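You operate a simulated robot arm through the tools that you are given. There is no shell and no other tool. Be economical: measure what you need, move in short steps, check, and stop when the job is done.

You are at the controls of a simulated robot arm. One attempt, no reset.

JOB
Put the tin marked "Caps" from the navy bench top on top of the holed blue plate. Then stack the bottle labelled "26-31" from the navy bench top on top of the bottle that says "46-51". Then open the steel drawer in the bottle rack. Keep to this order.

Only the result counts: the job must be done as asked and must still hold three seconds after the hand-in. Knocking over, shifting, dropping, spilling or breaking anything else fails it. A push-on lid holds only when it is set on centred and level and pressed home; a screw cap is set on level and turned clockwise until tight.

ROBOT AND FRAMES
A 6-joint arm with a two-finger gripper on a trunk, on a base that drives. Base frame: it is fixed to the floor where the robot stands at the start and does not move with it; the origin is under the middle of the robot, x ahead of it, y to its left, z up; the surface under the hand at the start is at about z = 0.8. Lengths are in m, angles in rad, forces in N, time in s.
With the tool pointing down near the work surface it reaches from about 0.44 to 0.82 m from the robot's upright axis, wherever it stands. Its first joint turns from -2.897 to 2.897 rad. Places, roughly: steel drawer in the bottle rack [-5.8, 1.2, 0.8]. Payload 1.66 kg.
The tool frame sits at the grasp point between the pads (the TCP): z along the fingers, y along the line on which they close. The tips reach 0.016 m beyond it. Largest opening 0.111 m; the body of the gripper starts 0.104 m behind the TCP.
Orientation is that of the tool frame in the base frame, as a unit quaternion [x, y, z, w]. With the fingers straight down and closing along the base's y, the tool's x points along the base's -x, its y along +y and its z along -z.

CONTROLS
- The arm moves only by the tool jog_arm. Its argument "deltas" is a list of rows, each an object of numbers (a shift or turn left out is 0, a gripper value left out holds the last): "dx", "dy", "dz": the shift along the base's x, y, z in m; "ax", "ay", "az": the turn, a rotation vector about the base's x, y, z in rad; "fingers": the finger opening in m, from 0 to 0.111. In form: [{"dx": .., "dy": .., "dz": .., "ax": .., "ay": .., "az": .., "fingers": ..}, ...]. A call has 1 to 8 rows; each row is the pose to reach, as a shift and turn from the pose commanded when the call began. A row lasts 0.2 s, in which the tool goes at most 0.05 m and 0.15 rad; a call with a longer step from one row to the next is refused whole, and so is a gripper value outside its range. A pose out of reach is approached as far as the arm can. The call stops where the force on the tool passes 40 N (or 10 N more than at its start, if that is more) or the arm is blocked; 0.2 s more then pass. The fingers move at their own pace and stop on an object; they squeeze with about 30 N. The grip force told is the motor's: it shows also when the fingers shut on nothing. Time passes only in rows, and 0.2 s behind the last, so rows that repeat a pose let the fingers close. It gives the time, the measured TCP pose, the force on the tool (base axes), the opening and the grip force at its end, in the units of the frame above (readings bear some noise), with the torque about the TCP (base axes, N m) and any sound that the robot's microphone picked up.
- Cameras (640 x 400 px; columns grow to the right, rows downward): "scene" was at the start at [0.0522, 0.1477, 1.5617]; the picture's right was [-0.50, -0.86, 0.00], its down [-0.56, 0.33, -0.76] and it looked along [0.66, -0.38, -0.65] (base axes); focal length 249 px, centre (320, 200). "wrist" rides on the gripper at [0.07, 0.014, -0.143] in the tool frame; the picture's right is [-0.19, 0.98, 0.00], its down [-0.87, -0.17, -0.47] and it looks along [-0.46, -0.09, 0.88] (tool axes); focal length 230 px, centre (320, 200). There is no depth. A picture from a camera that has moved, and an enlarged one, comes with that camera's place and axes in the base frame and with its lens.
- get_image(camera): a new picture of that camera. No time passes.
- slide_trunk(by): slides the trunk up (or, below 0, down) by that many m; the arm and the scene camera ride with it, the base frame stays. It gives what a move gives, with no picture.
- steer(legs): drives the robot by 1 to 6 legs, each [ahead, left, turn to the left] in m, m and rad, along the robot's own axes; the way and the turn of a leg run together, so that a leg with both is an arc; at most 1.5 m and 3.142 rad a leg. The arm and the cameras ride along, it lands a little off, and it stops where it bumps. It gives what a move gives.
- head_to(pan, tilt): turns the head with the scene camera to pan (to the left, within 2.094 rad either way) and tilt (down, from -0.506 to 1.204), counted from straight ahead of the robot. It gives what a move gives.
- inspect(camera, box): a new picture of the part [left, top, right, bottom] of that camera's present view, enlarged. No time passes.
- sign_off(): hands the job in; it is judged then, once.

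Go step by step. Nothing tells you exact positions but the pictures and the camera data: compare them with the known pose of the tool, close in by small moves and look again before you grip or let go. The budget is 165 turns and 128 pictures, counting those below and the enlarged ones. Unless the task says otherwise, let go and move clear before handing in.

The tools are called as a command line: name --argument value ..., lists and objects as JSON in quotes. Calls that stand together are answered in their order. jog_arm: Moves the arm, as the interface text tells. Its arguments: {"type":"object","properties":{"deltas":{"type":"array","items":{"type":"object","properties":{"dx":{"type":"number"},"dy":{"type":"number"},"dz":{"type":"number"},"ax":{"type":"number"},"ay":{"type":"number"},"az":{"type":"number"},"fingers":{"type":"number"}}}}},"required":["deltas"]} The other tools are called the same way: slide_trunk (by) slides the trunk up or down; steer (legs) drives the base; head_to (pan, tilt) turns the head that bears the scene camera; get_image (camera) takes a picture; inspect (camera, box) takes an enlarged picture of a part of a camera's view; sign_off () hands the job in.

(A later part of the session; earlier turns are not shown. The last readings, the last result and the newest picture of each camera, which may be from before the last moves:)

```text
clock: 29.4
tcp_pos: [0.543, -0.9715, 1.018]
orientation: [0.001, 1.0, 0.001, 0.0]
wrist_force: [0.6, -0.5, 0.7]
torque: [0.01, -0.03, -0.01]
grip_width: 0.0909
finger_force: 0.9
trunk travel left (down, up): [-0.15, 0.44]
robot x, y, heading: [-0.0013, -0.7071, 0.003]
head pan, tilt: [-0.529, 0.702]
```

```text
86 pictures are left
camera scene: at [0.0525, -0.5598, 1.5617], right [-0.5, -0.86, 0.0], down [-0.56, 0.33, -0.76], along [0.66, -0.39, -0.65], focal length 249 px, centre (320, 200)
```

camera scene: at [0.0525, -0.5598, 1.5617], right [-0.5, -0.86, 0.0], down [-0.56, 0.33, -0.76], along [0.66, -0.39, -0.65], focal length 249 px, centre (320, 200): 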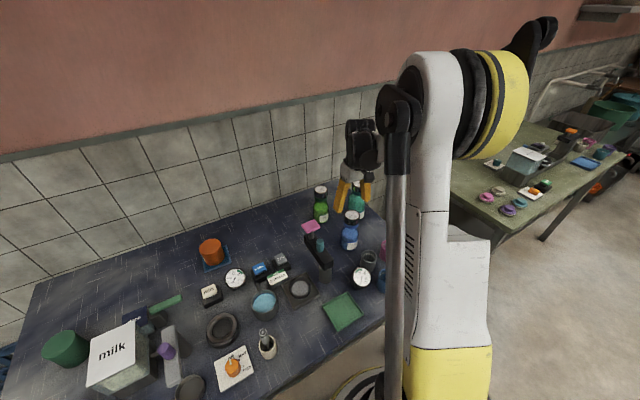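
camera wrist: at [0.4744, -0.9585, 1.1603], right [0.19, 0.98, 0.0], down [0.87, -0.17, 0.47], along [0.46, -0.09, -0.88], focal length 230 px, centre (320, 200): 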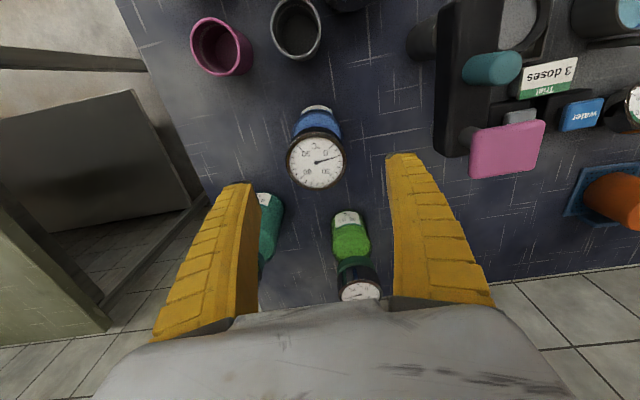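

jog_arm --deltas '[{"dy": -0.004, "dz": -0.03}, {"dy": -0.004, "dz": -0.06}, {"dy": -0.004, "dz": -0.083}]'

get_image --camera "wrist"

inspect --camera "scene" --box '[310, 170, 400, 260]'

```text
clock: 30.2
tcp_pos: [0.541, -0.9741, 0.9354]
orientation: [0.0, 1.0, 0.0, 0.0]
wrist_force: [0.3, 0.1, 0.0]
torque: [-0.02, 0.0, 0.02]
grip_width: 0.091
finger_force: 1.1
trunk travel left (down, up): [-0.15, 0.44]
robot x, y, heading: [0.0034, -0.71, 0.003]
head pan, tilt: [-0.529, 0.702]
```

```text
85 pictures are left
camera wrist: at [0.4731, -0.9615, 1.078], right [0.19, 0.98, 0.0], down [0.87, -0.17, 0.47], along [0.46, -0.09, -0.88], focal length 230 px, centre (320, 200)
```

wrist: 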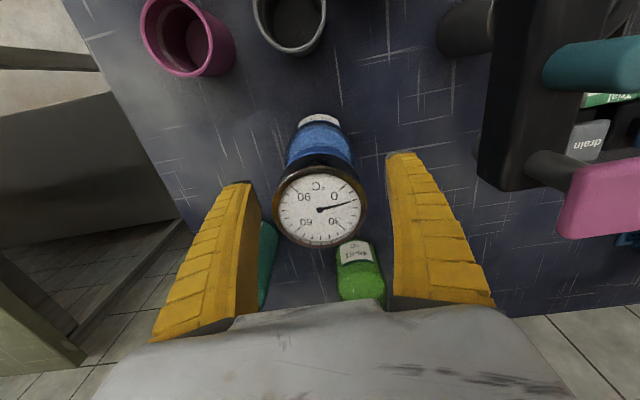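

```text
4.44 times, centred on (355, 215) of scene
camera zoom: at [0.0524, -0.5597, 1.5617], right [-0.5, -0.86, 0.0], down [-0.56, 0.33, -0.76], along [0.66, -0.39, -0.65], focal length 1108 px, centre (164, 133)
```

zoom: 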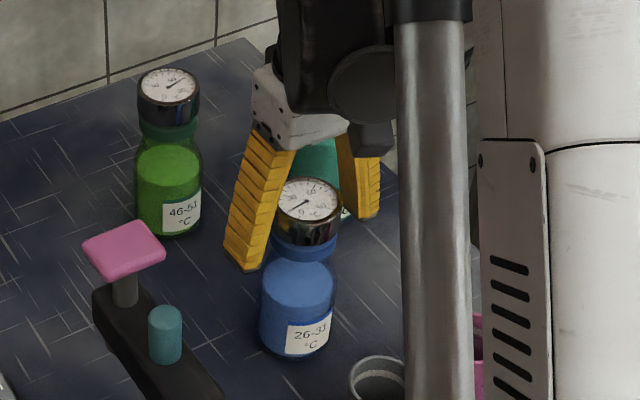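

jog_arm --deltas '[{"dx": -0.001, "dz": 0.004}, {"dx": -0.001, "dz": 0.004, "fingers": 0.0}, {"dx": -0.001, "dz": 0.004}, {"dx": -0.001, "dz": 0.004}, {"dx": -0.001, "dz": 0.004}]'

jog_arm --deltas '[{"dz": 0.002}, {"dz": 0.004}, {"dz": 0.007}, {"dz": 0.01}, {"dz": 0.014}, {"dz": 0.02}]'

get_image --camera "wrist"

inspect --camera "scene" --box '[310, 170, 400, 260]'

```text
clock: 31.4
tcp_pos: [0.5418, -0.9734, 0.9385]
orientation: [0.001, 1.0, -0.001, 0.0]
wrist_force: [0.1, 0.2, -3.5]
torque: [0.0, 0.02, -0.03]
grip_width: 0.05
finger_force: 30.1
trunk travel left (down, up): [-0.15, 0.44]
robot x, y, heading: [0.0011, -0.7063, -0.003]
head pan, tilt: [-0.529, 0.702]
```

```text
clock: 32.8
tcp_pos: [0.5424, -0.9744, 0.9581]
orientation: [0.001, 1.0, 0.0, -0.001]
wrist_force: [-0.5, 0.7, -4.4]
torque: [-0.01, -0.03, -0.02]
grip_width: 0.0499
finger_force: 29.5
trunk travel left (down, up): [-0.15, 0.44]
robot x, y, heading: [-0.0037, -0.7077, -0.001]
head pan, tilt: [-0.529, 0.702]
```

```text
83 pictures are left
camera wrist: at [0.473, -0.9614, 1.1007], right [0.19, 0.98, 0.0], down [0.87, -0.17, 0.47], along [0.46, -0.09, -0.88], focal length 230 px, centre (320, 200)
```

wrist: 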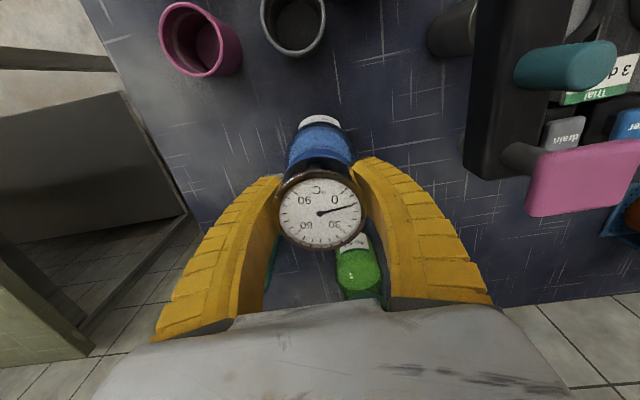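

```text
4.44 times, centred on (355, 215) of scene
camera zoom: at [0.0525, -0.5598, 1.5617], right [-0.5, -0.86, 0.0], down [-0.56, 0.33, -0.76], along [0.66, -0.39, -0.65], focal length 1108 px, centre (164, 133)
```

zoom: 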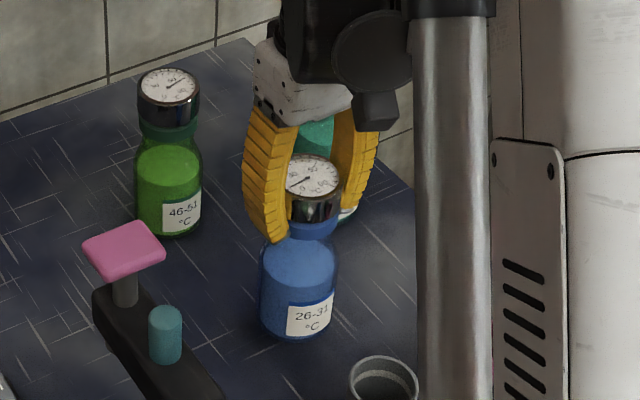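

Blue is held and lifted, cap holding. Lift it above the green bottle's height gently.

jog_arm --deltas '[{"dz": 0.008}, {"dz": 0.022}, {"dz": 0.045}, {"dz": 0.07}, {"dz": 0.095}, {"dz": 0.12}, {"dz": 0.145}, {"dz": 0.165}]'

jog_arm --deltas '[{"dx": 0.01, "dz": 0.01}, {"dx": 0.03, "dz": 0.02}, {"dx": 0.05, "dz": 0.02}, {"dx": 0.07, "dz": 0.02}, {"dx": 0.09, "dz": 0.02}, {"dx": 0.1, "dz": 0.02}]'

get_image --camera "wrist"

get_image --camera "scene"

```text
clock: 34.6
tcp_pos: [0.5417, -0.975, 1.123]
orientation: [0.001, 1.0, 0.0, -0.001]
wrist_force: [0.0, 0.7, -3.2]
torque: [0.0, 0.0, -0.02]
grip_width: 0.0503
finger_force: 30.6
trunk travel left (down, up): [-0.15, 0.44]
robot x, y, heading: [0.0052, -0.7104, -0.007]
head pan, tilt: [-0.529, 0.702]
```

```text
clock: 36.0
tcp_pos: [0.6425, -0.9761, 1.1444]
orientation: [0.001, 1.0, 0.001, 0.0]
wrist_force: [0.1, -0.5, -3.5]
torque: [0.01, 0.02, 0.03]
grip_width: 0.05
finger_force: 29.4
trunk travel left (down, up): [-0.15, 0.44]
robot x, y, heading: [0.0021, -0.7076, -0.003]
head pan, tilt: [-0.529, 0.702]
```

```text
81 pictures are left
camera wrist: at [0.5739, -0.9622, 1.2862], right [0.19, 0.98, 0.0], down [0.87, -0.17, 0.47], along [0.46, -0.09, -0.88], focal length 230 px, centre (320, 200)
```

wrist: 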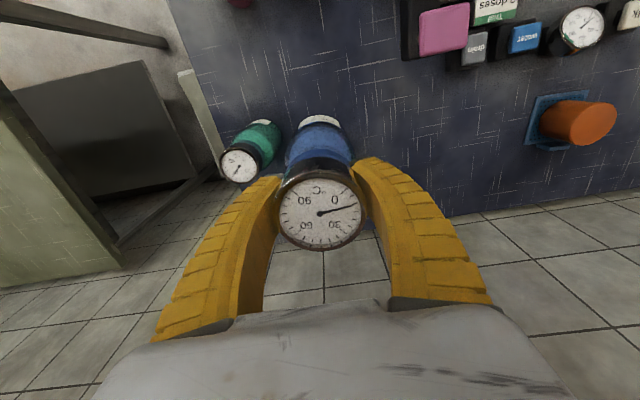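

```text
80 pictures are left
camera scene: at [0.0528, -0.5599, 1.5617], right [-0.5, -0.86, 0.0], down [-0.56, 0.33, -0.76], along [0.66, -0.39, -0.65], focal length 249 px, centre (320, 200)
```

scene: 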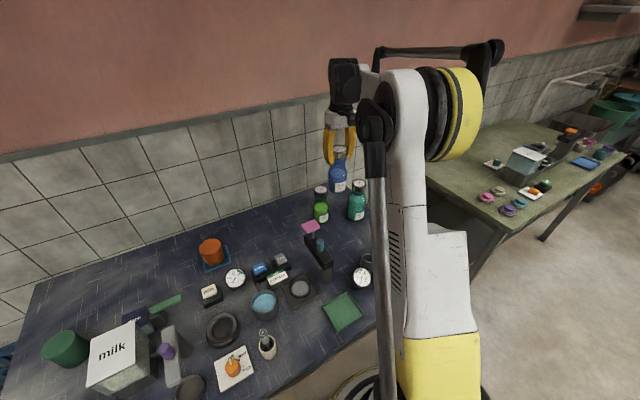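

Green is hidden behind the held bottle; I shift sideways to see its cap and refine its position.

jog_arm --deltas '[{"dy": 0.02}, {"dy": 0.045}, {"dy": 0.075}, {"dy": 0.105}, {"dy": 0.125}]'

inspect --camera "wrist" --box '[140, 100, 340, 240]'

inspect --camera "scene" --box '[290, 130, 380, 230]'

```text
clock: 37.2
tcp_pos: [0.642, -0.8502, 1.143]
orientation: [0.001, 1.0, 0.001, 0.0]
wrist_force: [0.2, -0.4, -3.9]
torque: [0.01, -0.02, 0.01]
grip_width: 0.0502
finger_force: 29.8
trunk travel left (down, up): [-0.15, 0.44]
robot x, y, heading: [-0.0007, -0.7126, -0.003]
head pan, tilt: [-0.529, 0.702]
```

```text
2.86 times, centred on (240, 170) of wrist
camera zoom: at [0.5732, -0.8377, 1.2857], right [0.19, 0.98, 0.0], down [0.87, -0.17, 0.47], along [0.46, -0.09, -0.88], focal length 657 px, centre (549, 286)
```

zoom: 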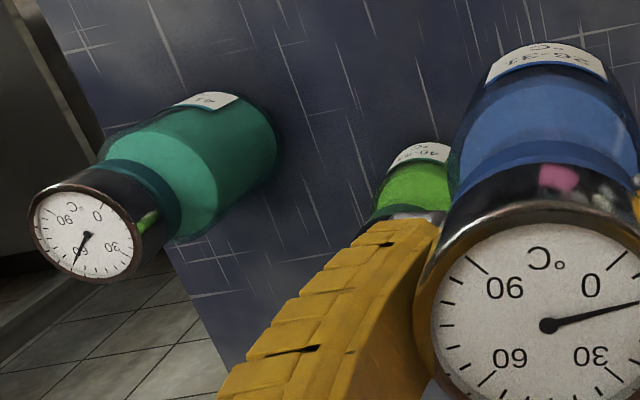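

```text
4.00 times, centred on (335, 180) of scene
camera zoom: at [0.0527, -0.5596, 1.5617], right [-0.5, -0.86, 0.0], down [-0.56, 0.33, -0.76], along [0.66, -0.39, -0.65], focal length 998 px, centre (260, 280)
```

zoom: 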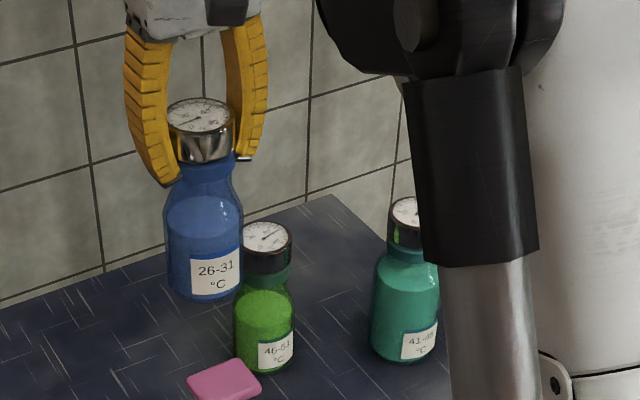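

jog_arm --deltas '[{"dy": 0.02}, {"dy": 0.045, "dx": 0.01}, {"dy": 0.075, "dx": 0.03}, {"dy": 0.1, "dx": 0.05}]'

inspect --camera "wrist" --box '[100, 80, 300, 220]'

```text
clock: 38.2
tcp_pos: [0.6946, -0.7489, 1.1443]
orientation: [0.0, 1.0, -0.001, 0.0]
wrist_force: [-1.0, 0.1, -3.6]
torque: [-0.02, 0.05, 0.01]
grip_width: 0.0502
finger_force: 30.2
trunk travel left (down, up): [-0.15, 0.44]
robot x, y, heading: [0.0039, -0.7086, -0.002]
head pan, tilt: [-0.529, 0.702]
```

```text
2.86 times, centred on (200, 150) of wrist
camera zoom: at [0.6252, -0.7356, 1.2864], right [0.19, 0.98, 0.0], down [0.87, -0.17, 0.47], along [0.46, -0.09, -0.88], focal length 657 px, centre (663, 343)
```

zoom: 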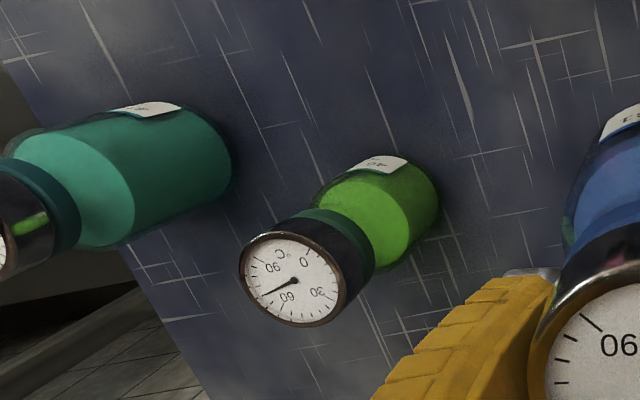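

inspect --camera "wrist" --box '[250, 90, 390, 270]'

```text
2.22 times, centred on (320, 180) of wrist
camera zoom: at [0.6252, -0.7356, 1.2864], right [0.19, 0.98, 0.0], down [0.87, -0.17, 0.47], along [0.46, -0.09, -0.88], focal length 511 px, centre (320, 244)
```

zoom: 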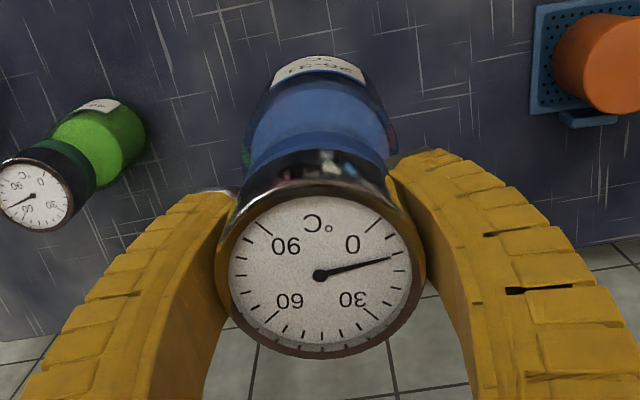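

Green axis ≈ (0.720, -0.956), top 0.96; blue's axis sits 3.5 mm ahead of the TCP. Move over it.

jog_arm --deltas '[{"dy": -0.015, "dx": 0.005}, {"dy": -0.04, "dx": 0.01}, {"dy": -0.07, "dx": 0.015}, {"dy": -0.1, "dx": 0.022}, {"dy": -0.13, "dx": 0.022}, {"dy": -0.16, "dx": 0.022}, {"dy": -0.19, "dx": 0.022}, {"dy": -0.207, "dx": 0.022}]'

inspect --camera "scene" --box '[290, 130, 380, 230]'

get_image --camera "wrist"

```text
clock: 40.0
tcp_pos: [0.7135, -0.9574, 1.1421]
orientation: [0.001, 1.0, 0.0, 0.0]
wrist_force: [-0.1, -0.1, -3.8]
torque: [0.04, 0.0, 0.0]
grip_width: 0.05
finger_force: 29.7
trunk travel left (down, up): [-0.15, 0.44]
robot x, y, heading: [0.0019, -0.7034, -0.001]
head pan, tilt: [-0.529, 0.702]
```

```text
4.00 times, centred on (335, 180) of scene
camera zoom: at [0.0527, -0.5602, 1.5618], right [-0.5, -0.86, 0.0], down [-0.56, 0.33, -0.76], along [0.66, -0.39, -0.65], focal length 998 px, centre (260, 280)
```

zoom: 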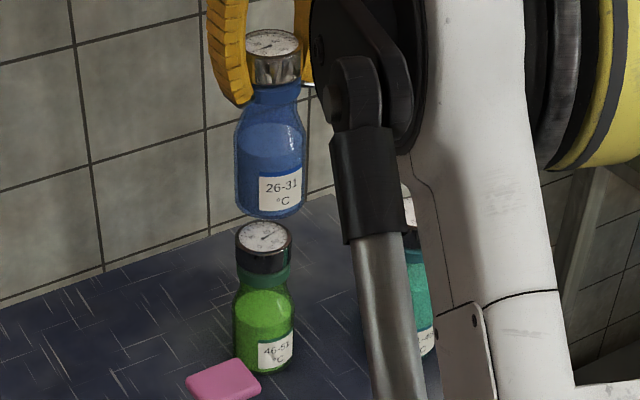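

```text
74 pictures are left
camera wrist: at [0.645, -0.9443, 1.2861], right [0.19, 0.98, 0.0], down [0.87, -0.17, 0.47], along [0.46, -0.09, -0.88], focal length 230 px, centre (320, 200)
```

wrist: 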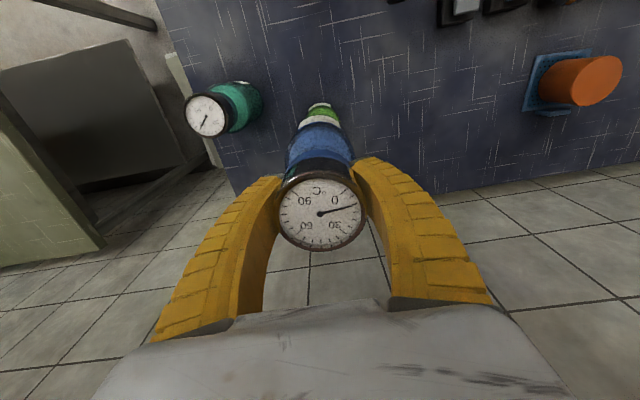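

inspect --camera "scene" --box '[332, 130, 372, 200]'

inspect --camera "wrist" --box '[270, 90, 370, 190]'

inspect --camera "scene" --box '[332, 175, 372, 230]'

```text
5.71 times, centred on (352, 165) of scene
camera zoom: at [0.0527, -0.5602, 1.5618], right [-0.5, -0.86, 0.0], down [-0.56, 0.33, -0.76], along [0.66, -0.39, -0.65], focal length 1425 px, centre (137, 400)
```

zoom: 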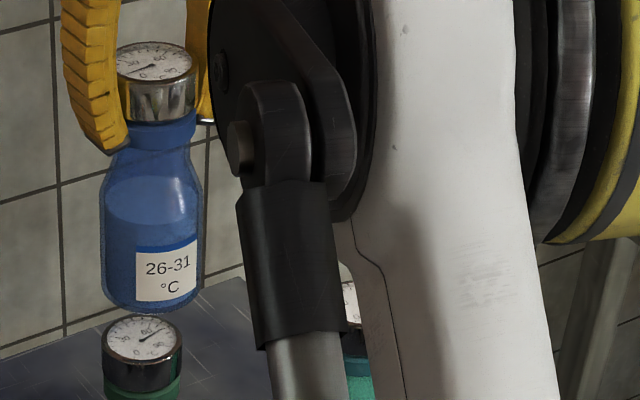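

```text
4.00 times, centred on (320, 140) of wrist
camera zoom: at [0.645, -0.9443, 1.2861], right [0.19, 0.98, 0.0], down [0.87, -0.17, 0.47], along [0.46, -0.09, -0.88], focal length 920 px, centre (320, 440)
```

zoom: 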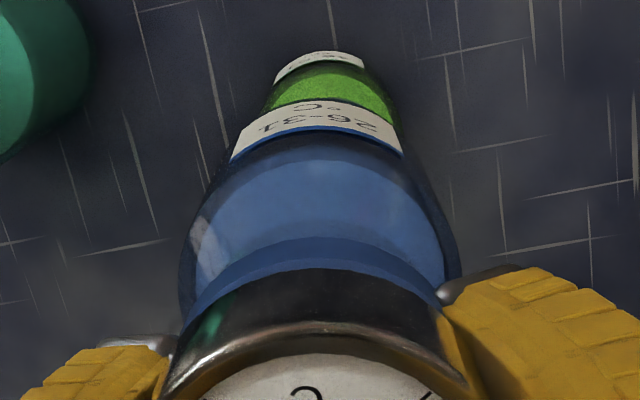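

```text
7.27 times, centred on (352, 202) of scene
camera zoom: at [0.0527, -0.5602, 1.5618], right [-0.5, -0.86, 0.0], down [-0.56, 0.33, -0.76], along [0.66, -0.39, -0.65], focal length 1814 px, centre (87, 182)
```

zoom: 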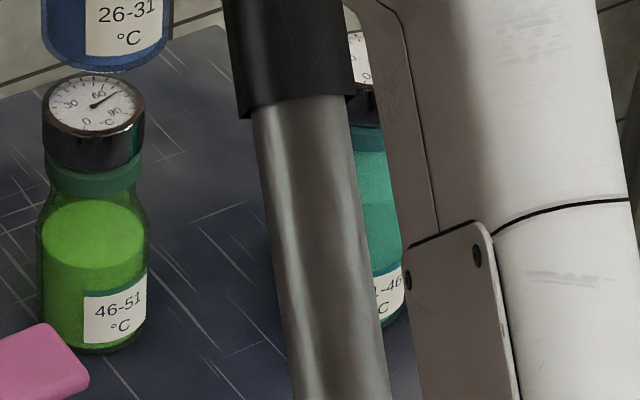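

Pictures show green ~4–5 mm toward +x,+y of blue's axis; correct and descend.

jog_arm --deltas '[{"dx": 0.004, "dy": 0.0045, "dz": -0.005}, {"dx": 0.004, "dy": 0.0045, "dz": -0.02}, {"dx": 0.004, "dy": 0.0045, "dz": -0.034}]'

inspect --camera "scene" --box '[332, 140, 372, 200]'

inspect --camera "wrist" --box '[270, 90, 370, 190]'

```text
clock: 40.8
tcp_pos: [0.7171, -0.9517, 1.1101]
orientation: [0.001, 1.0, 0.0, 0.001]
wrist_force: [0.4, -0.2, -3.3]
torque: [0.0, -0.06, 0.0]
grip_width: 0.0503
finger_force: 29.8
trunk travel left (down, up): [-0.15, 0.44]
robot x, y, heading: [0.004, -0.709, -0.002]
head pan, tilt: [-0.529, 0.702]
```

```text
6.67 times, centred on (352, 170) of scene
camera zoom: at [0.0528, -0.5599, 1.5617], right [-0.5, -0.86, 0.0], down [-0.56, 0.33, -0.76], along [0.66, -0.39, -0.65], focal length 1662 px, centre (107, 400)
```

zoom: 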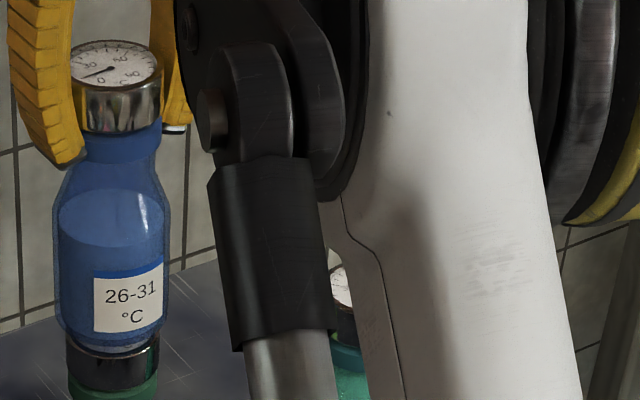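

```text
4.00 times, centred on (320, 140) of wrist
camera zoom: at [0.6489, -0.9388, 1.2525], right [0.19, 0.98, 0.0], down [0.87, -0.17, 0.47], along [0.46, -0.09, -0.88], focal length 920 px, centre (320, 440)
```

zoom: 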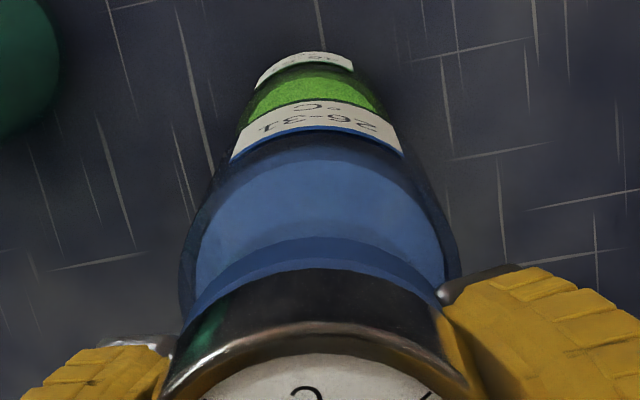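

jog_arm --deltas '[{"dx": 0.002, "dy": -0.0015, "dz": -0.004}, {"dx": 0.002, "dy": -0.0015, "dz": -0.007}]'

jog_arm --deltas '[{"dz": -0.0015}, {"dz": -0.003}]'

```text
clock: 41.4
tcp_pos: [0.7197, -0.9527, 1.1023]
orientation: [0.001, 1.0, -0.001, 0.0]
wrist_force: [-0.1, -0.6, -2.7]
torque: [0.03, -0.04, 0.02]
grip_width: 0.0502
finger_force: 30.3
trunk travel left (down, up): [-0.15, 0.44]
robot x, y, heading: [0.0009, -0.709, 0.001]
head pan, tilt: [-0.529, 0.702]
```

```text
clock: 42.0
tcp_pos: [0.7196, -0.954, 1.0994]
orientation: [0.001, 1.0, 0.0, 0.0]
wrist_force: [1.0, 0.2, -1.9]
torque: [-0.06, -0.13, 0.0]
grip_width: 0.0503
finger_force: 29.8
trunk travel left (down, up): [-0.15, 0.44]
robot x, y, heading: [0.0038, -0.7072, -0.001]
head pan, tilt: [-0.529, 0.702]
```

Force just begins to change; continue by a millimetre.

jog_arm --deltas '[{"dz": -0.0005}, {"dz": -0.001}]'

inspect --camera "scene" --box '[332, 140, 372, 200]'

```text
clock: 42.6
tcp_pos: [0.7191, -0.9526, 1.0997]
orientation: [0.001, 1.0, 0.0, 0.0]
wrist_force: [2.2, 1.6, 1.5]
torque: [0.02, -0.45, 0.0]
grip_width: 0.05
finger_force: 30.2
trunk travel left (down, up): [-0.15, 0.44]
robot x, y, heading: [-0.001, -0.7071, 0.004]
head pan, tilt: [-0.529, 0.702]
```

```text
6.67 times, centred on (352, 170) of scene
camera zoom: at [0.0523, -0.5596, 1.5618], right [-0.5, -0.86, 0.0], down [-0.56, 0.33, -0.76], along [0.66, -0.39, -0.65], focal length 1662 px, centre (107, 400)
```

zoom: 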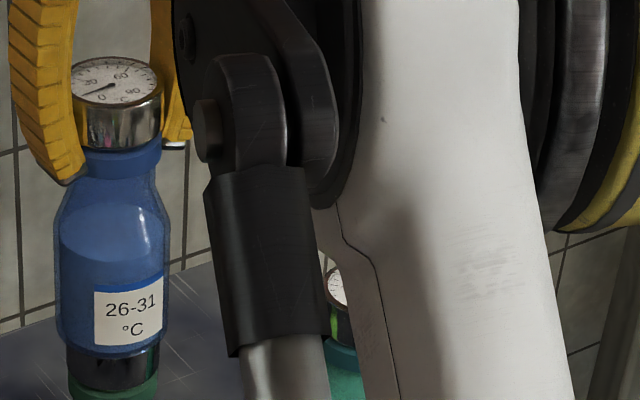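

jog_arm --deltas '[{"dz": -0.0005}, {"dz": -0.001}]'

```text
clock: 43.2
tcp_pos: [0.7194, -0.953, 1.0974]
orientation: [0.001, 1.0, 0.0, 0.0]
wrist_force: [2.3, 0.3, 7.8]
torque: [-0.03, -0.39, -0.03]
grip_width: 0.0503
finger_force: 29.7
trunk travel left (down, up): [-0.15, 0.44]
robot x, y, heading: [-0.0004, -0.704, -0.004]
head pan, tilt: [-0.529, 0.702]
```

Seated with near-centred load; release slowly and retreat up.

jog_arm --deltas '[{"dz": 0.0005}, {"dz": 0.0005, "fingers": 0.055}, {"dz": 0.0005, "fingers": 0.065}, {"dz": 0.0005, "fingers": 0.08}, {"dz": 0.0005, "fingers": 0.09}, {"dz": 0.0005, "fingers": 0.09}]'

inspect --camera "scene" --box '[322, 130, 382, 230]'

get_image --camera "wrist"

```text
clock: 44.6
tcp_pos: [0.721, -0.9538, 1.0977]
orientation: [0.001, 1.0, 0.0, 0.0]
wrist_force: [-0.3, -0.7, 0.4]
torque: [0.01, 0.0, 0.0]
grip_width: 0.0908
finger_force: 0.3
trunk travel left (down, up): [-0.15, 0.44]
robot x, y, heading: [-0.0026, -0.7078, -0.007]
head pan, tilt: [-0.529, 0.702]
```

```text
4.00 times, centred on (352, 180) of scene
camera zoom: at [0.0523, -0.5597, 1.5617], right [-0.5, -0.86, 0.0], down [-0.56, 0.33, -0.76], along [0.66, -0.39, -0.65], focal length 998 px, centre (192, 280)
```

zoom: 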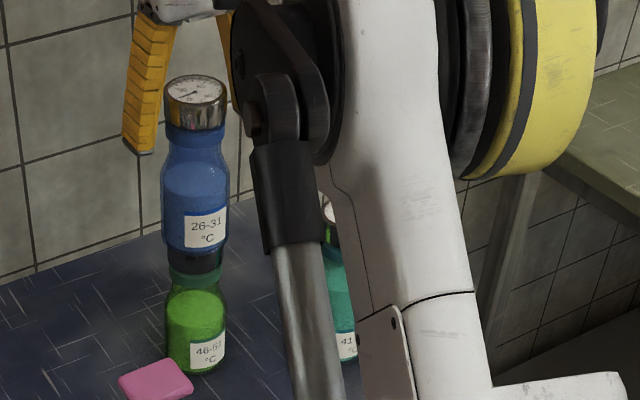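

```text
66 pictures are left
camera wrist: at [0.6513, -0.9401, 1.2408], right [0.19, 0.98, 0.0], down [0.87, -0.17, 0.47], along [0.46, -0.09, -0.88], focal length 230 px, centre (320, 200)
```

wrist: 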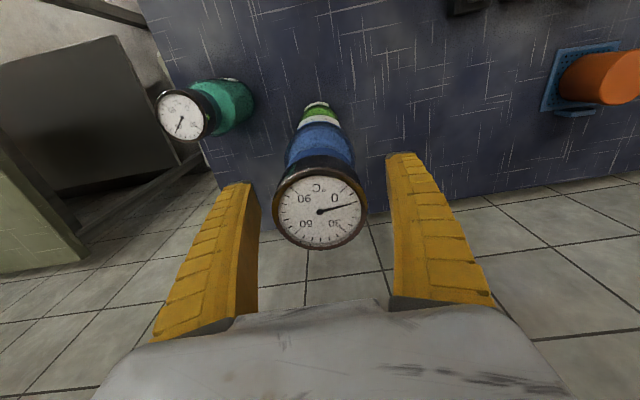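

Stack stands. Raise the hand straight up using the trunk, then retract.

slide_trunk --by 0.14

jog_arm --deltas '[{"dx": -0.03}, {"dx": -0.07}, {"dx": -0.11}, {"dx": -0.15}, {"dx": -0.19}, {"dx": -0.23}, {"dx": -0.27}, {"dx": -0.3}]'

head_to --pan 2.09 --tilt 0.35

get_image --camera "scene"

get_image --camera "wrist"

```text
clock: 46.2
tcp_pos: [0.7212, -0.9518, 1.2379]
orientation: [0.001, 1.0, 0.001, 0.001]
wrist_force: [0.2, 1.1, -1.6]
torque: [-0.02, -0.01, -0.03]
grip_width: 0.0909
finger_force: 0.4
trunk travel left (down, up): [-0.29, 0.3]
robot x, y, heading: [0.001, -0.7056, -0.001]
head pan, tilt: [-0.529, 0.702]
```

```text
clock: 48.0
tcp_pos: [0.418, -0.952, 1.24]
orientation: [0.0, 1.0, 0.0, 0.0]
wrist_force: [0.6, 0.3, -0.9]
torque: [-0.02, -0.03, 0.01]
grip_width: 0.0908
finger_force: 0.5
trunk travel left (down, up): [-0.29, 0.3]
robot x, y, heading: [-0.0032, -0.7081, -0.004]
head pan, tilt: [-0.529, 0.702]
```

```text
clock: 50.4
tcp_pos: [0.42, -0.9532, 1.239]
orientation: [0.001, 1.0, 0.0, -0.001]
wrist_force: [-0.5, -0.8, 0.3]
torque: [-0.01, 0.0, 0.0]
grip_width: 0.0909
finger_force: 0.6
trunk travel left (down, up): [-0.29, 0.3]
robot x, y, heading: [-0.0032, -0.7044, 0.001]
head pan, tilt: [2.089, 0.351]
```

```text
65 pictures are left
camera scene: at [-0.0669, -0.4359, 1.7333], right [0.87, 0.49, 0.0], down [0.17, -0.3, -0.94], along [-0.46, 0.82, -0.34], focal length 249 px, centre (320, 200)
```

scene: 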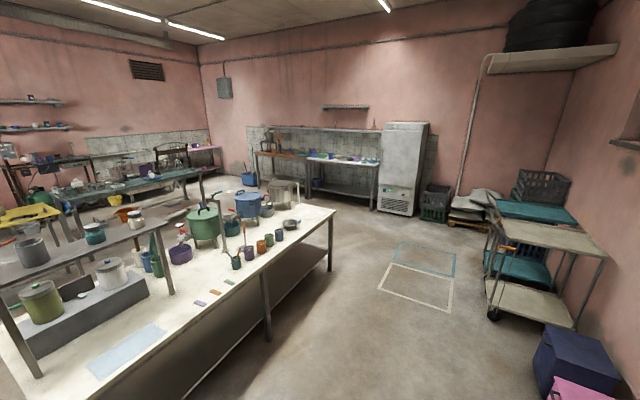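

```text
64 pictures are left
camera wrist: at [0.3508, -0.9397, 1.3824], right [0.19, 0.98, 0.0], down [0.87, -0.17, 0.47], along [0.46, -0.09, -0.88], focal length 230 px, centre (320, 200)
```

wrist: 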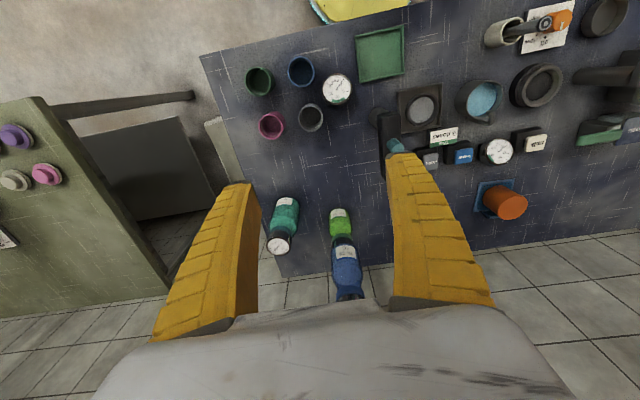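

Both stacks are done. Now back off, turn toward +y along the aisle and look toward the far rack.

steer --legs '[[-0.2, 0, 0], [0, 0, 1.57], [1.2, 0, 0]]'

head_to --pan 1.0 --tilt 0.35

get_image --camera "scene"

```text
clock: 61.6
tcp_pos: [0.0487, 0.9301, 1.2394]
orientation: [-0.706, 0.708, 0.001, 0.001]
wrist_force: [0.3, 0.3, 0.6]
torque: [0.0, -0.03, 0.01]
grip_width: 0.091
finger_force: 0.5
trunk travel left (down, up): [-0.29, 0.3]
robot x, y, heading: [-0.1941, 0.5092, 1.567]
head pan, tilt: [2.089, 0.351]
```

```text
clock: 62.9
tcp_pos: [0.0501, 0.9296, 1.241]
orientation: [-0.707, 0.707, 0.0, 0.0]
wrist_force: [0.5, -0.1, -0.4]
torque: [-0.03, 0.01, -0.01]
grip_width: 0.091
finger_force: 0.7
trunk travel left (down, up): [-0.29, 0.3]
robot x, y, heading: [-0.1918, 0.5063, 1.568]
head pan, tilt: [1.0, 0.351]
```

```text
63 pictures are left
camera scene: at [-0.4651, 0.5419, 1.7333], right [0.54, 0.84, 0.0], down [0.29, -0.19, -0.94], along [-0.79, 0.51, -0.34], focal length 249 px, centre (320, 200)
```

scene: 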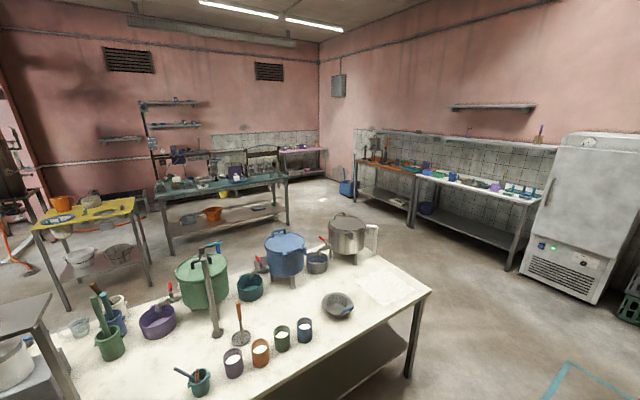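

inspect --camera "scene" --box '[130, 90, 300, 230]'

```text
2.86 times, centred on (215, 160) of scene
camera zoom: at [-0.4651, 0.5419, 1.7333], right [0.54, 0.84, 0.0], down [0.29, -0.19, -0.94], along [-0.79, 0.51, -0.34], focal length 712 px, centre (620, 314)
```

zoom: 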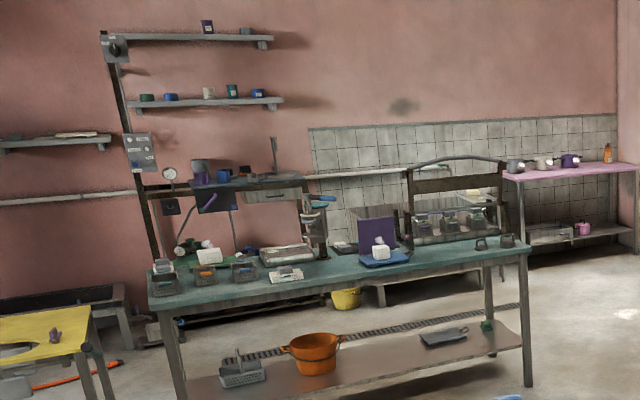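

The rack (with a steel drawer front) stands behind the teal bench; I go around the island's end and past the teal bench's right end.

steer --legs '[[1.3, 0, 0], [0.8, 0, 0], [0, 0, 1.57], [1.5, 0, 0], [1.0, 0, 0]]'

head_to --pan 0.3 --tilt 0.4

get_image --camera "scene"

```text
clock: 88.8
tcp_pos: [-3.1071, 2.9275, 1.2396]
orientation: [1.0, -0.008, 0.0, -0.001]
wrist_force: [-0.5, -0.7, 0.9]
torque: [-0.03, -0.04, -0.01]
grip_width: 0.0908
finger_force: 0.5
trunk travel left (down, up): [-0.29, 0.3]
robot x, y, heading: [-2.6892, 2.6755, 3.127]
head pan, tilt: [1.0, 0.351]
```

```text
clock: 89.9
tcp_pos: [-3.1065, 2.9274, 1.2395]
orientation: [1.0, -0.008, 0.0, 0.0]
wrist_force: [-0.3, 0.5, -0.4]
torque: [0.0, 0.0, -0.03]
grip_width: 0.091
finger_force: 0.9
trunk travel left (down, up): [-0.29, 0.3]
robot x, y, heading: [-2.6923, 2.6769, 3.128]
head pan, tilt: [0.3, 0.4]
```

```text
61 pictures are left
camera scene: at [-2.7635, 2.4595, 1.7288], right [-0.28, 0.96, 0.0], down [0.37, 0.11, -0.92], along [-0.88, -0.26, -0.39], focal length 249 px, centre (320, 200)
```

scene: 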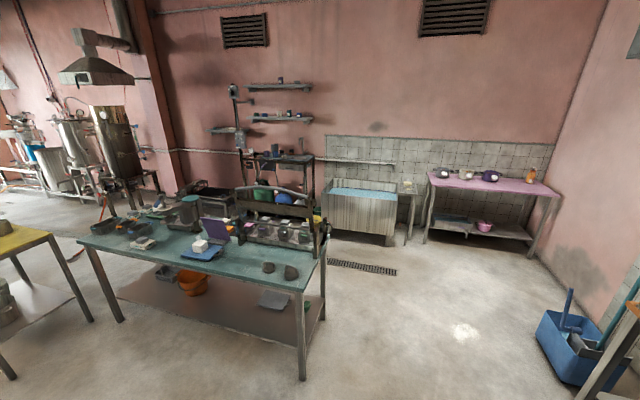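

steer --legs '[[1.5, 0, 0], [0.6, 0, 0]]'

head_to --pan 0.9 --tilt 0.5

get_image --camera "scene"

```text
clock: 100.4
tcp_pos: [-5.2186, 2.9639, 1.2389]
orientation: [1.0, -0.008, 0.0, 0.0]
wrist_force: [-0.1, -0.2, 0.0]
torque: [0.0, 0.0, -0.03]
grip_width: 0.0908
finger_force: 1.3
trunk travel left (down, up): [-0.29, 0.3]
robot x, y, heading: [-4.8014, 2.7129, 3.125]
head pan, tilt: [0.3, 0.4]
```

```text
clock: 101.4
tcp_pos: [-5.2187, 2.9635, 1.2408]
orientation: [1.0, -0.009, 0.0, -0.001]
wrist_force: [0.1, -0.5, -0.3]
torque: [-0.02, 0.0, -0.03]
grip_width: 0.0909
finger_force: 0.6
trunk travel left (down, up): [-0.29, 0.3]
robot x, y, heading: [-4.8025, 2.7128, 3.122]
head pan, tilt: [0.901, 0.499]
```

```text
60 pictures are left
camera scene: at [-4.8453, 2.4518, 1.7197], right [-0.77, 0.63, 0.0], down [0.3, 0.37, -0.88], along [-0.56, -0.68, -0.48], focal length 249 px, centre (320, 200)
```

scene: 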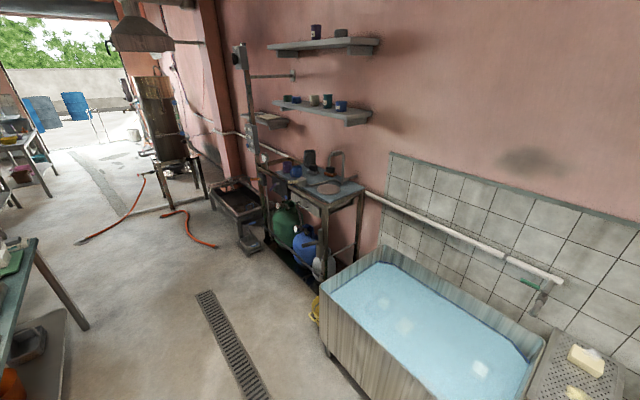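

steer --legs '[[0, 1.45, 0]]'

head_to --pan 0.0 --tilt 0.75

get_image --camera "scene"

get_image --camera "wrist"

```text
clock: 108.5
tcp_pos: [-5.2307, 1.5125, 1.2392]
orientation: [1.0, 0.003, 0.0, 0.0]
wrist_force: [-0.4, 0.0, 0.4]
torque: [0.01, -0.03, 0.01]
grip_width: 0.0909
finger_force: 0.2
trunk travel left (down, up): [-0.29, 0.3]
robot x, y, heading: [-4.811, 1.2715, -3.128]
head pan, tilt: [0.901, 0.499]
```

```text
clock: 109.8
tcp_pos: [-5.2321, 1.513, 1.2391]
orientation: [1.0, 0.003, 0.0, 0.0]
wrist_force: [0.4, -0.5, 0.3]
torque: [0.01, 0.02, -0.01]
grip_width: 0.091
finger_force: 0.5
trunk travel left (down, up): [-0.29, 0.3]
robot x, y, heading: [-4.8071, 1.2696, -3.133]
head pan, tilt: [0.0, 0.75]
```

```text
59 pictures are left
camera scene: at [-4.8719, 1.0813, 1.6977], right [-0.01, 1.0, 0.0], down [0.68, 0.01, -0.73], along [-0.73, -0.01, -0.68], focal length 249 px, centre (320, 200)
```

scene: 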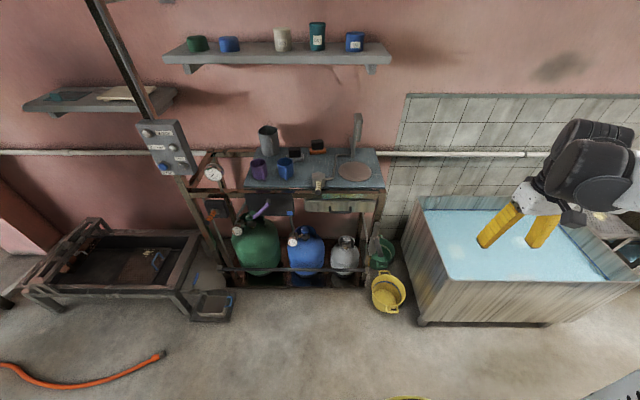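

```text
58 pictures are left
camera wrist: at [-5.1604, 1.4986, 1.3824], right [-0.18, -0.98, 0.0], down [-0.87, 0.16, 0.47], along [-0.46, 0.09, -0.88], focal length 230 px, centre (320, 200)
```

wrist: 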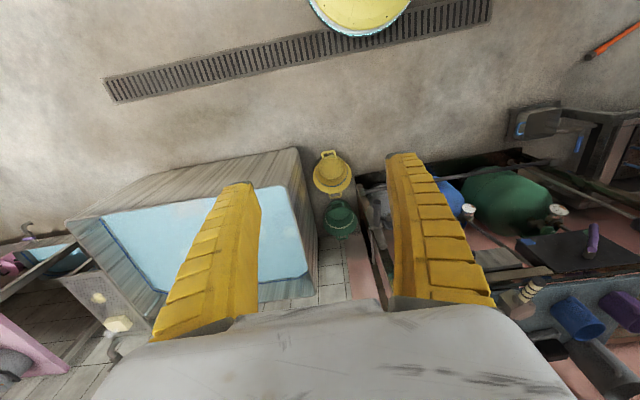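

inspect --camera "scene" --box '[190, 120, 410, 320]'

inspect --camera "scene" --box '[280, 150, 390, 240]'

```text
2.00 times, centred on (300, 220) of scene
camera zoom: at [-4.8719, 1.0813, 1.6977], right [-0.01, 1.0, 0.0], down [0.68, 0.01, -0.73], along [-0.73, -0.01, -0.68], focal length 499 px, centre (360, 160)
```

zoom: 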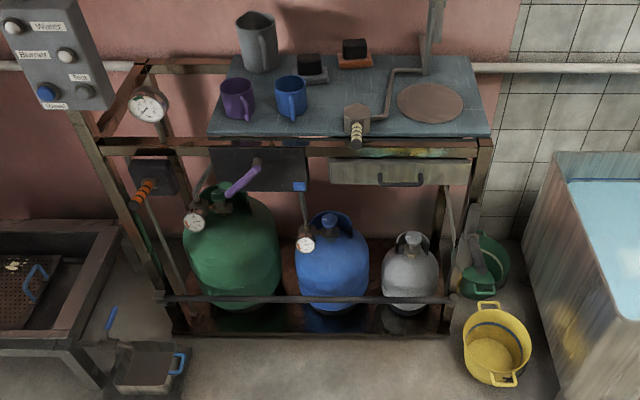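

```text
4.44 times, centred on (335, 195) of scene
camera zoom: at [-4.8719, 1.0813, 1.6977], right [-0.01, 1.0, 0.0], down [0.68, 0.01, -0.73], along [-0.73, -0.01, -0.68], focal length 1108 px, centre (253, 222)
```

zoom: 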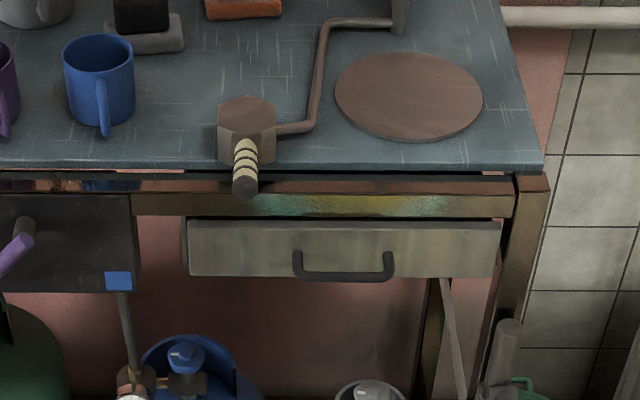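

The steel drawer front has a horizontal U-handle near (-5.76, 1.17, 0.8). I'll extend the hand in front of the rack, then pitch it to point at the drawer and grip the bar from above/below.

jog_arm --deltas '[{"dx": -0.03, "dy": -0.037}, {"dx": -0.06, "dy": -0.075}, {"dx": -0.09, "dy": -0.112}, {"dx": -0.12, "dy": -0.15}, {"dx": -0.15, "dy": -0.187}, {"dx": -0.18, "dy": -0.225}, {"dx": -0.21, "dy": -0.262}, {"dx": -0.24, "dy": -0.3}]'

jog_arm --deltas '[{"dx": -0.01, "dy": -0.01, "ay": 0.14}, {"dx": -0.02, "dy": -0.02, "ay": 0.28}, {"dx": -0.03, "dy": -0.03, "ay": 0.42}, {"dx": -0.04, "dy": -0.04, "ay": 0.56}, {"dx": -0.04, "dy": -0.04, "ay": 0.7}, {"dx": -0.04, "dy": -0.04, "ay": 0.84}, {"dx": -0.04, "dy": -0.04, "ay": 0.98}, {"dx": -0.04, "dy": -0.04, "ay": 1.12}]'

get_image --camera "scene"

```text
clock: 111.5
tcp_pos: [-5.4747, 1.2105, 1.2385]
orientation: [1.0, 0.003, 0.0, 0.0]
wrist_force: [0.4, -0.5, -0.4]
torque: [0.01, -0.03, -0.01]
grip_width: 0.0908
finger_force: 0.8
trunk travel left (down, up): [-0.29, 0.3]
robot x, y, heading: [-4.8118, 1.2726, -3.135]
head pan, tilt: [0.0, 0.75]
```

```text
clock: 113.3
tcp_pos: [-5.5108, 1.1718, 1.2392]
orientation: [0.846, 0.004, -0.532, -0.001]
wrist_force: [0.2, 0.3, 0.0]
torque: [-0.02, -0.04, 0.0]
grip_width: 0.091
finger_force: 1.1
trunk travel left (down, up): [-0.29, 0.3]
robot x, y, heading: [-4.8111, 1.2725, -3.136]
head pan, tilt: [0.0, 0.75]
```

```text
55 pictures are left
camera scene: at [-4.8724, 1.0812, 1.6976], right [-0.01, 1.0, 0.0], down [0.68, 0.01, -0.73], along [-0.73, -0.01, -0.68], focal length 249 px, centre (320, 200)
```

scene: 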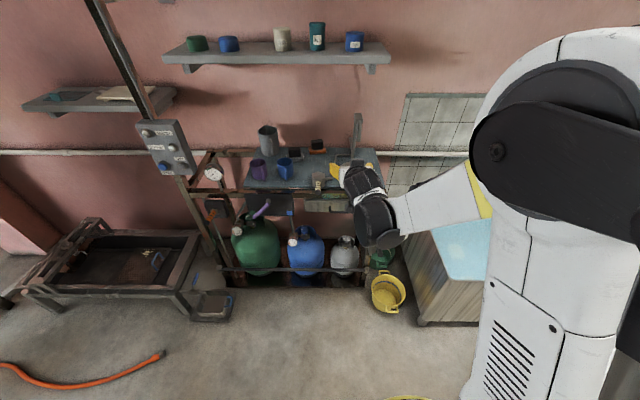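

jog_arm --deltas '[{"ay": 0.14}, {"ay": 0.28}, {"ay": 0.42}, {"ay": 0.45}]'

jog_arm --deltas '[{"ax": 0.14}, {"ax": 0.28}, {"ax": 0.42}, {"ax": 0.56}, {"ax": 0.7}, {"ax": 0.84}, {"ax": 0.98}, {"ax": 1.12}]'

jog_arm --deltas '[{"ax": 0.14}, {"ax": 0.28}, {"ax": 0.42}, {"ax": 0.45}]'

get_image --camera "scene"

get_image --camera "wrist"

```text
clock: 114.3
tcp_pos: [-5.5119, 1.1716, 1.2396]
orientation: [-0.707, -0.003, 0.707, 0.003]
wrist_force: [0.5, -0.6, 0.5]
torque: [-0.01, 0.0, 0.0]
grip_width: 0.0913
finger_force: 0.4
trunk travel left (down, up): [-0.29, 0.3]
robot x, y, heading: [-4.8098, 1.27, -3.135]
head pan, tilt: [0.0, 0.75]
```

```text
clock: 116.2
tcp_pos: [-5.5111, 1.1729, 1.2399]
orientation: [0.597, 0.379, -0.597, -0.379]
wrist_force: [0.3, 0.4, -0.4]
torque: [-0.02, 0.01, -0.01]
grip_width: 0.0912
finger_force: 0.7
trunk travel left (down, up): [-0.29, 0.3]
robot x, y, heading: [-4.8073, 1.2717, -3.134]
head pan, tilt: [0.0, 0.75]
```

```text
clock: 117.2
tcp_pos: [-5.5099, 1.1721, 1.2393]
orientation: [0.498, 0.502, -0.498, -0.502]
wrist_force: [0.3, -0.9, 0.1]
torque: [0.01, -0.02, -0.01]
grip_width: 0.0909
finger_force: 1.1
trunk travel left (down, up): [-0.29, 0.3]
robot x, y, heading: [-4.8079, 1.2696, -3.132]
head pan, tilt: [0.0, 0.75]
```

```text
54 pictures are left
camera scene: at [-4.8719, 1.0814, 1.6977], right [-0.01, 1.0, 0.0], down [0.68, 0.01, -0.73], along [-0.73, -0.01, -0.68], focal length 249 px, centre (320, 200)
```

scene: 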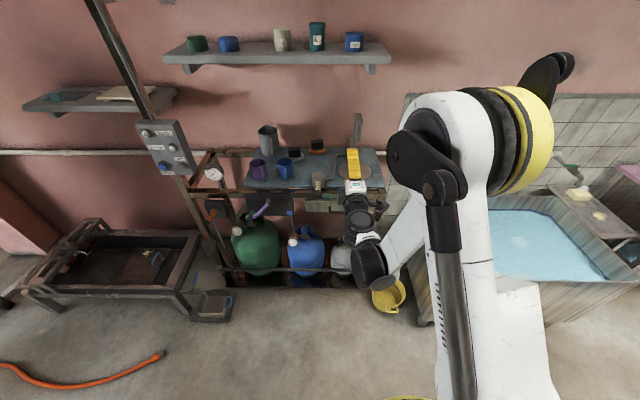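

```text
53 pictures are left
camera wrist: at [-5.367, 1.2409, 1.2264], right [0.0, -0.18, -0.98], down [0.47, -0.87, 0.16], along [-0.88, -0.46, 0.09], focal length 230 px, centre (320, 200)
```

wrist: 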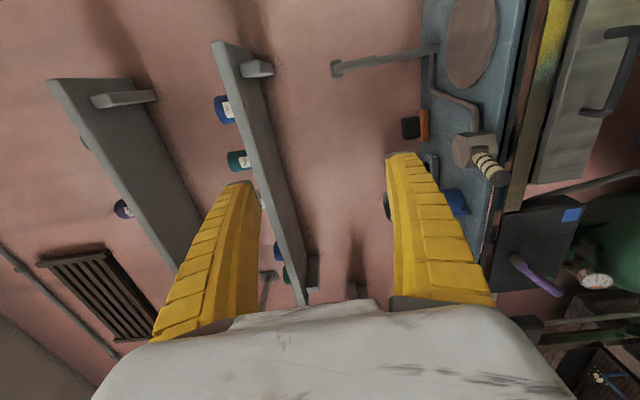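

slide_trunk --by -0.28

jog_arm --deltas '[{"dz": -0.04}, {"dz": -0.08}, {"dz": -0.12}]'

get_image --camera "wrist"

get_image --camera "scene"

```text
clock: 120.0
tcp_pos: [-5.511, 1.1723, 0.9595]
orientation: [-0.498, -0.502, 0.498, 0.502]
wrist_force: [0.0, -0.4, -0.4]
torque: [0.03, 0.02, 0.01]
grip_width: 0.0909
finger_force: 0.6
trunk travel left (down, up): [-0.01, 0.58]
robot x, y, heading: [-4.8051, 1.2684, -3.137]
head pan, tilt: [0.0, 0.75]
```

```text
clock: 120.8
tcp_pos: [-5.5689, 1.1575, 0.881]
orientation: [-0.498, -0.502, 0.498, 0.502]
wrist_force: [1.0, -0.5, -0.3]
torque: [0.0, 0.0, -0.01]
grip_width: 0.0909
finger_force: 0.4
out of reach, approached as far as the arm can: row 1, 2, 3
trunk travel left (down, up): [-0.01, 0.58]
robot x, y, heading: [-4.8157, 1.2702, -3.135]
head pan, tilt: [0.0, 0.75]
```

```text
52 pictures are left
camera wrist: at [-5.4247, 1.2259, 0.8684], right [0.0, -0.18, -0.98], down [0.47, -0.87, 0.16], along [-0.88, -0.46, 0.09], focal length 230 px, centre (320, 200)
```

wrist: 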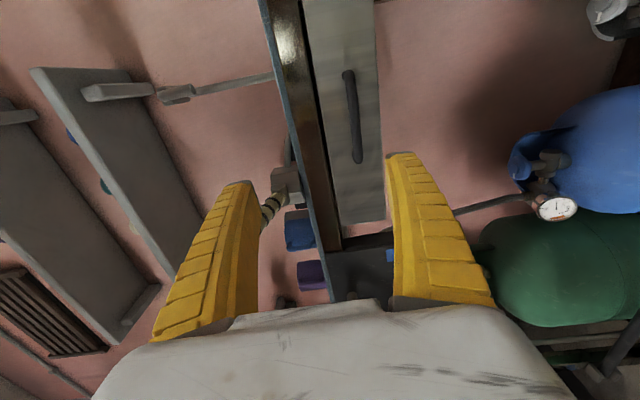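

```text
51 pictures are left
camera scene: at [-4.872, 1.0814, 1.4177], right [-0.01, 1.0, 0.0], down [0.68, 0.01, -0.73], along [-0.73, -0.01, -0.68], focal length 249 px, centre (320, 200)
```

scene: 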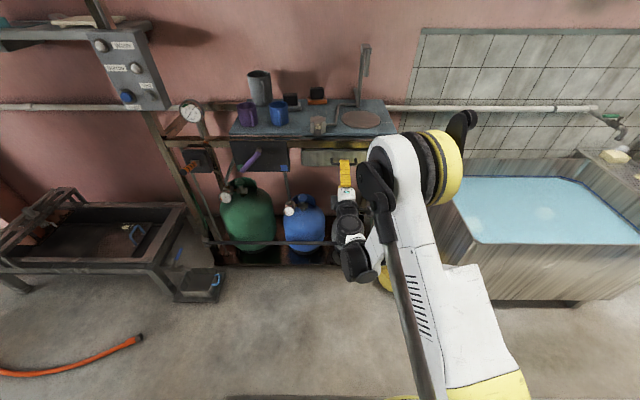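

Handle bar is at ≈(-5.728, 1.17, 0.838). The limit is being too close and low; extend outward a bit.

jog_arm --deltas '[{"dx": -0.04}, {"dx": -0.075}, {"dx": -0.075}]'

get_image --camera "wrist"

```text
clock: 121.6
tcp_pos: [-5.6448, 1.1558, 0.8835]
orientation: [0.498, 0.502, -0.498, -0.502]
wrist_force: [0.3, 0.1, 0.7]
torque: [0.01, -0.03, -0.02]
grip_width: 0.091
finger_force: 0.7
trunk travel left (down, up): [-0.01, 0.58]
robot x, y, heading: [-4.8067, 1.2727, -3.134]
head pan, tilt: [0.0, 0.75]
```

```text
50 pictures are left
camera wrist: at [-5.5004, 1.2251, 0.871], right [0.0, -0.18, -0.98], down [0.47, -0.87, 0.16], along [-0.88, -0.46, 0.09], focal length 230 px, centre (320, 200)
```

wrist: 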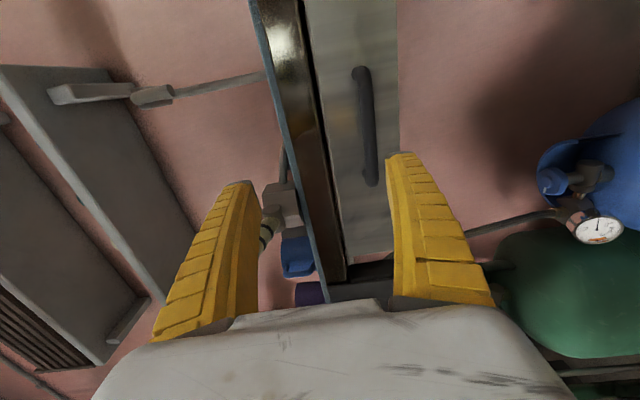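

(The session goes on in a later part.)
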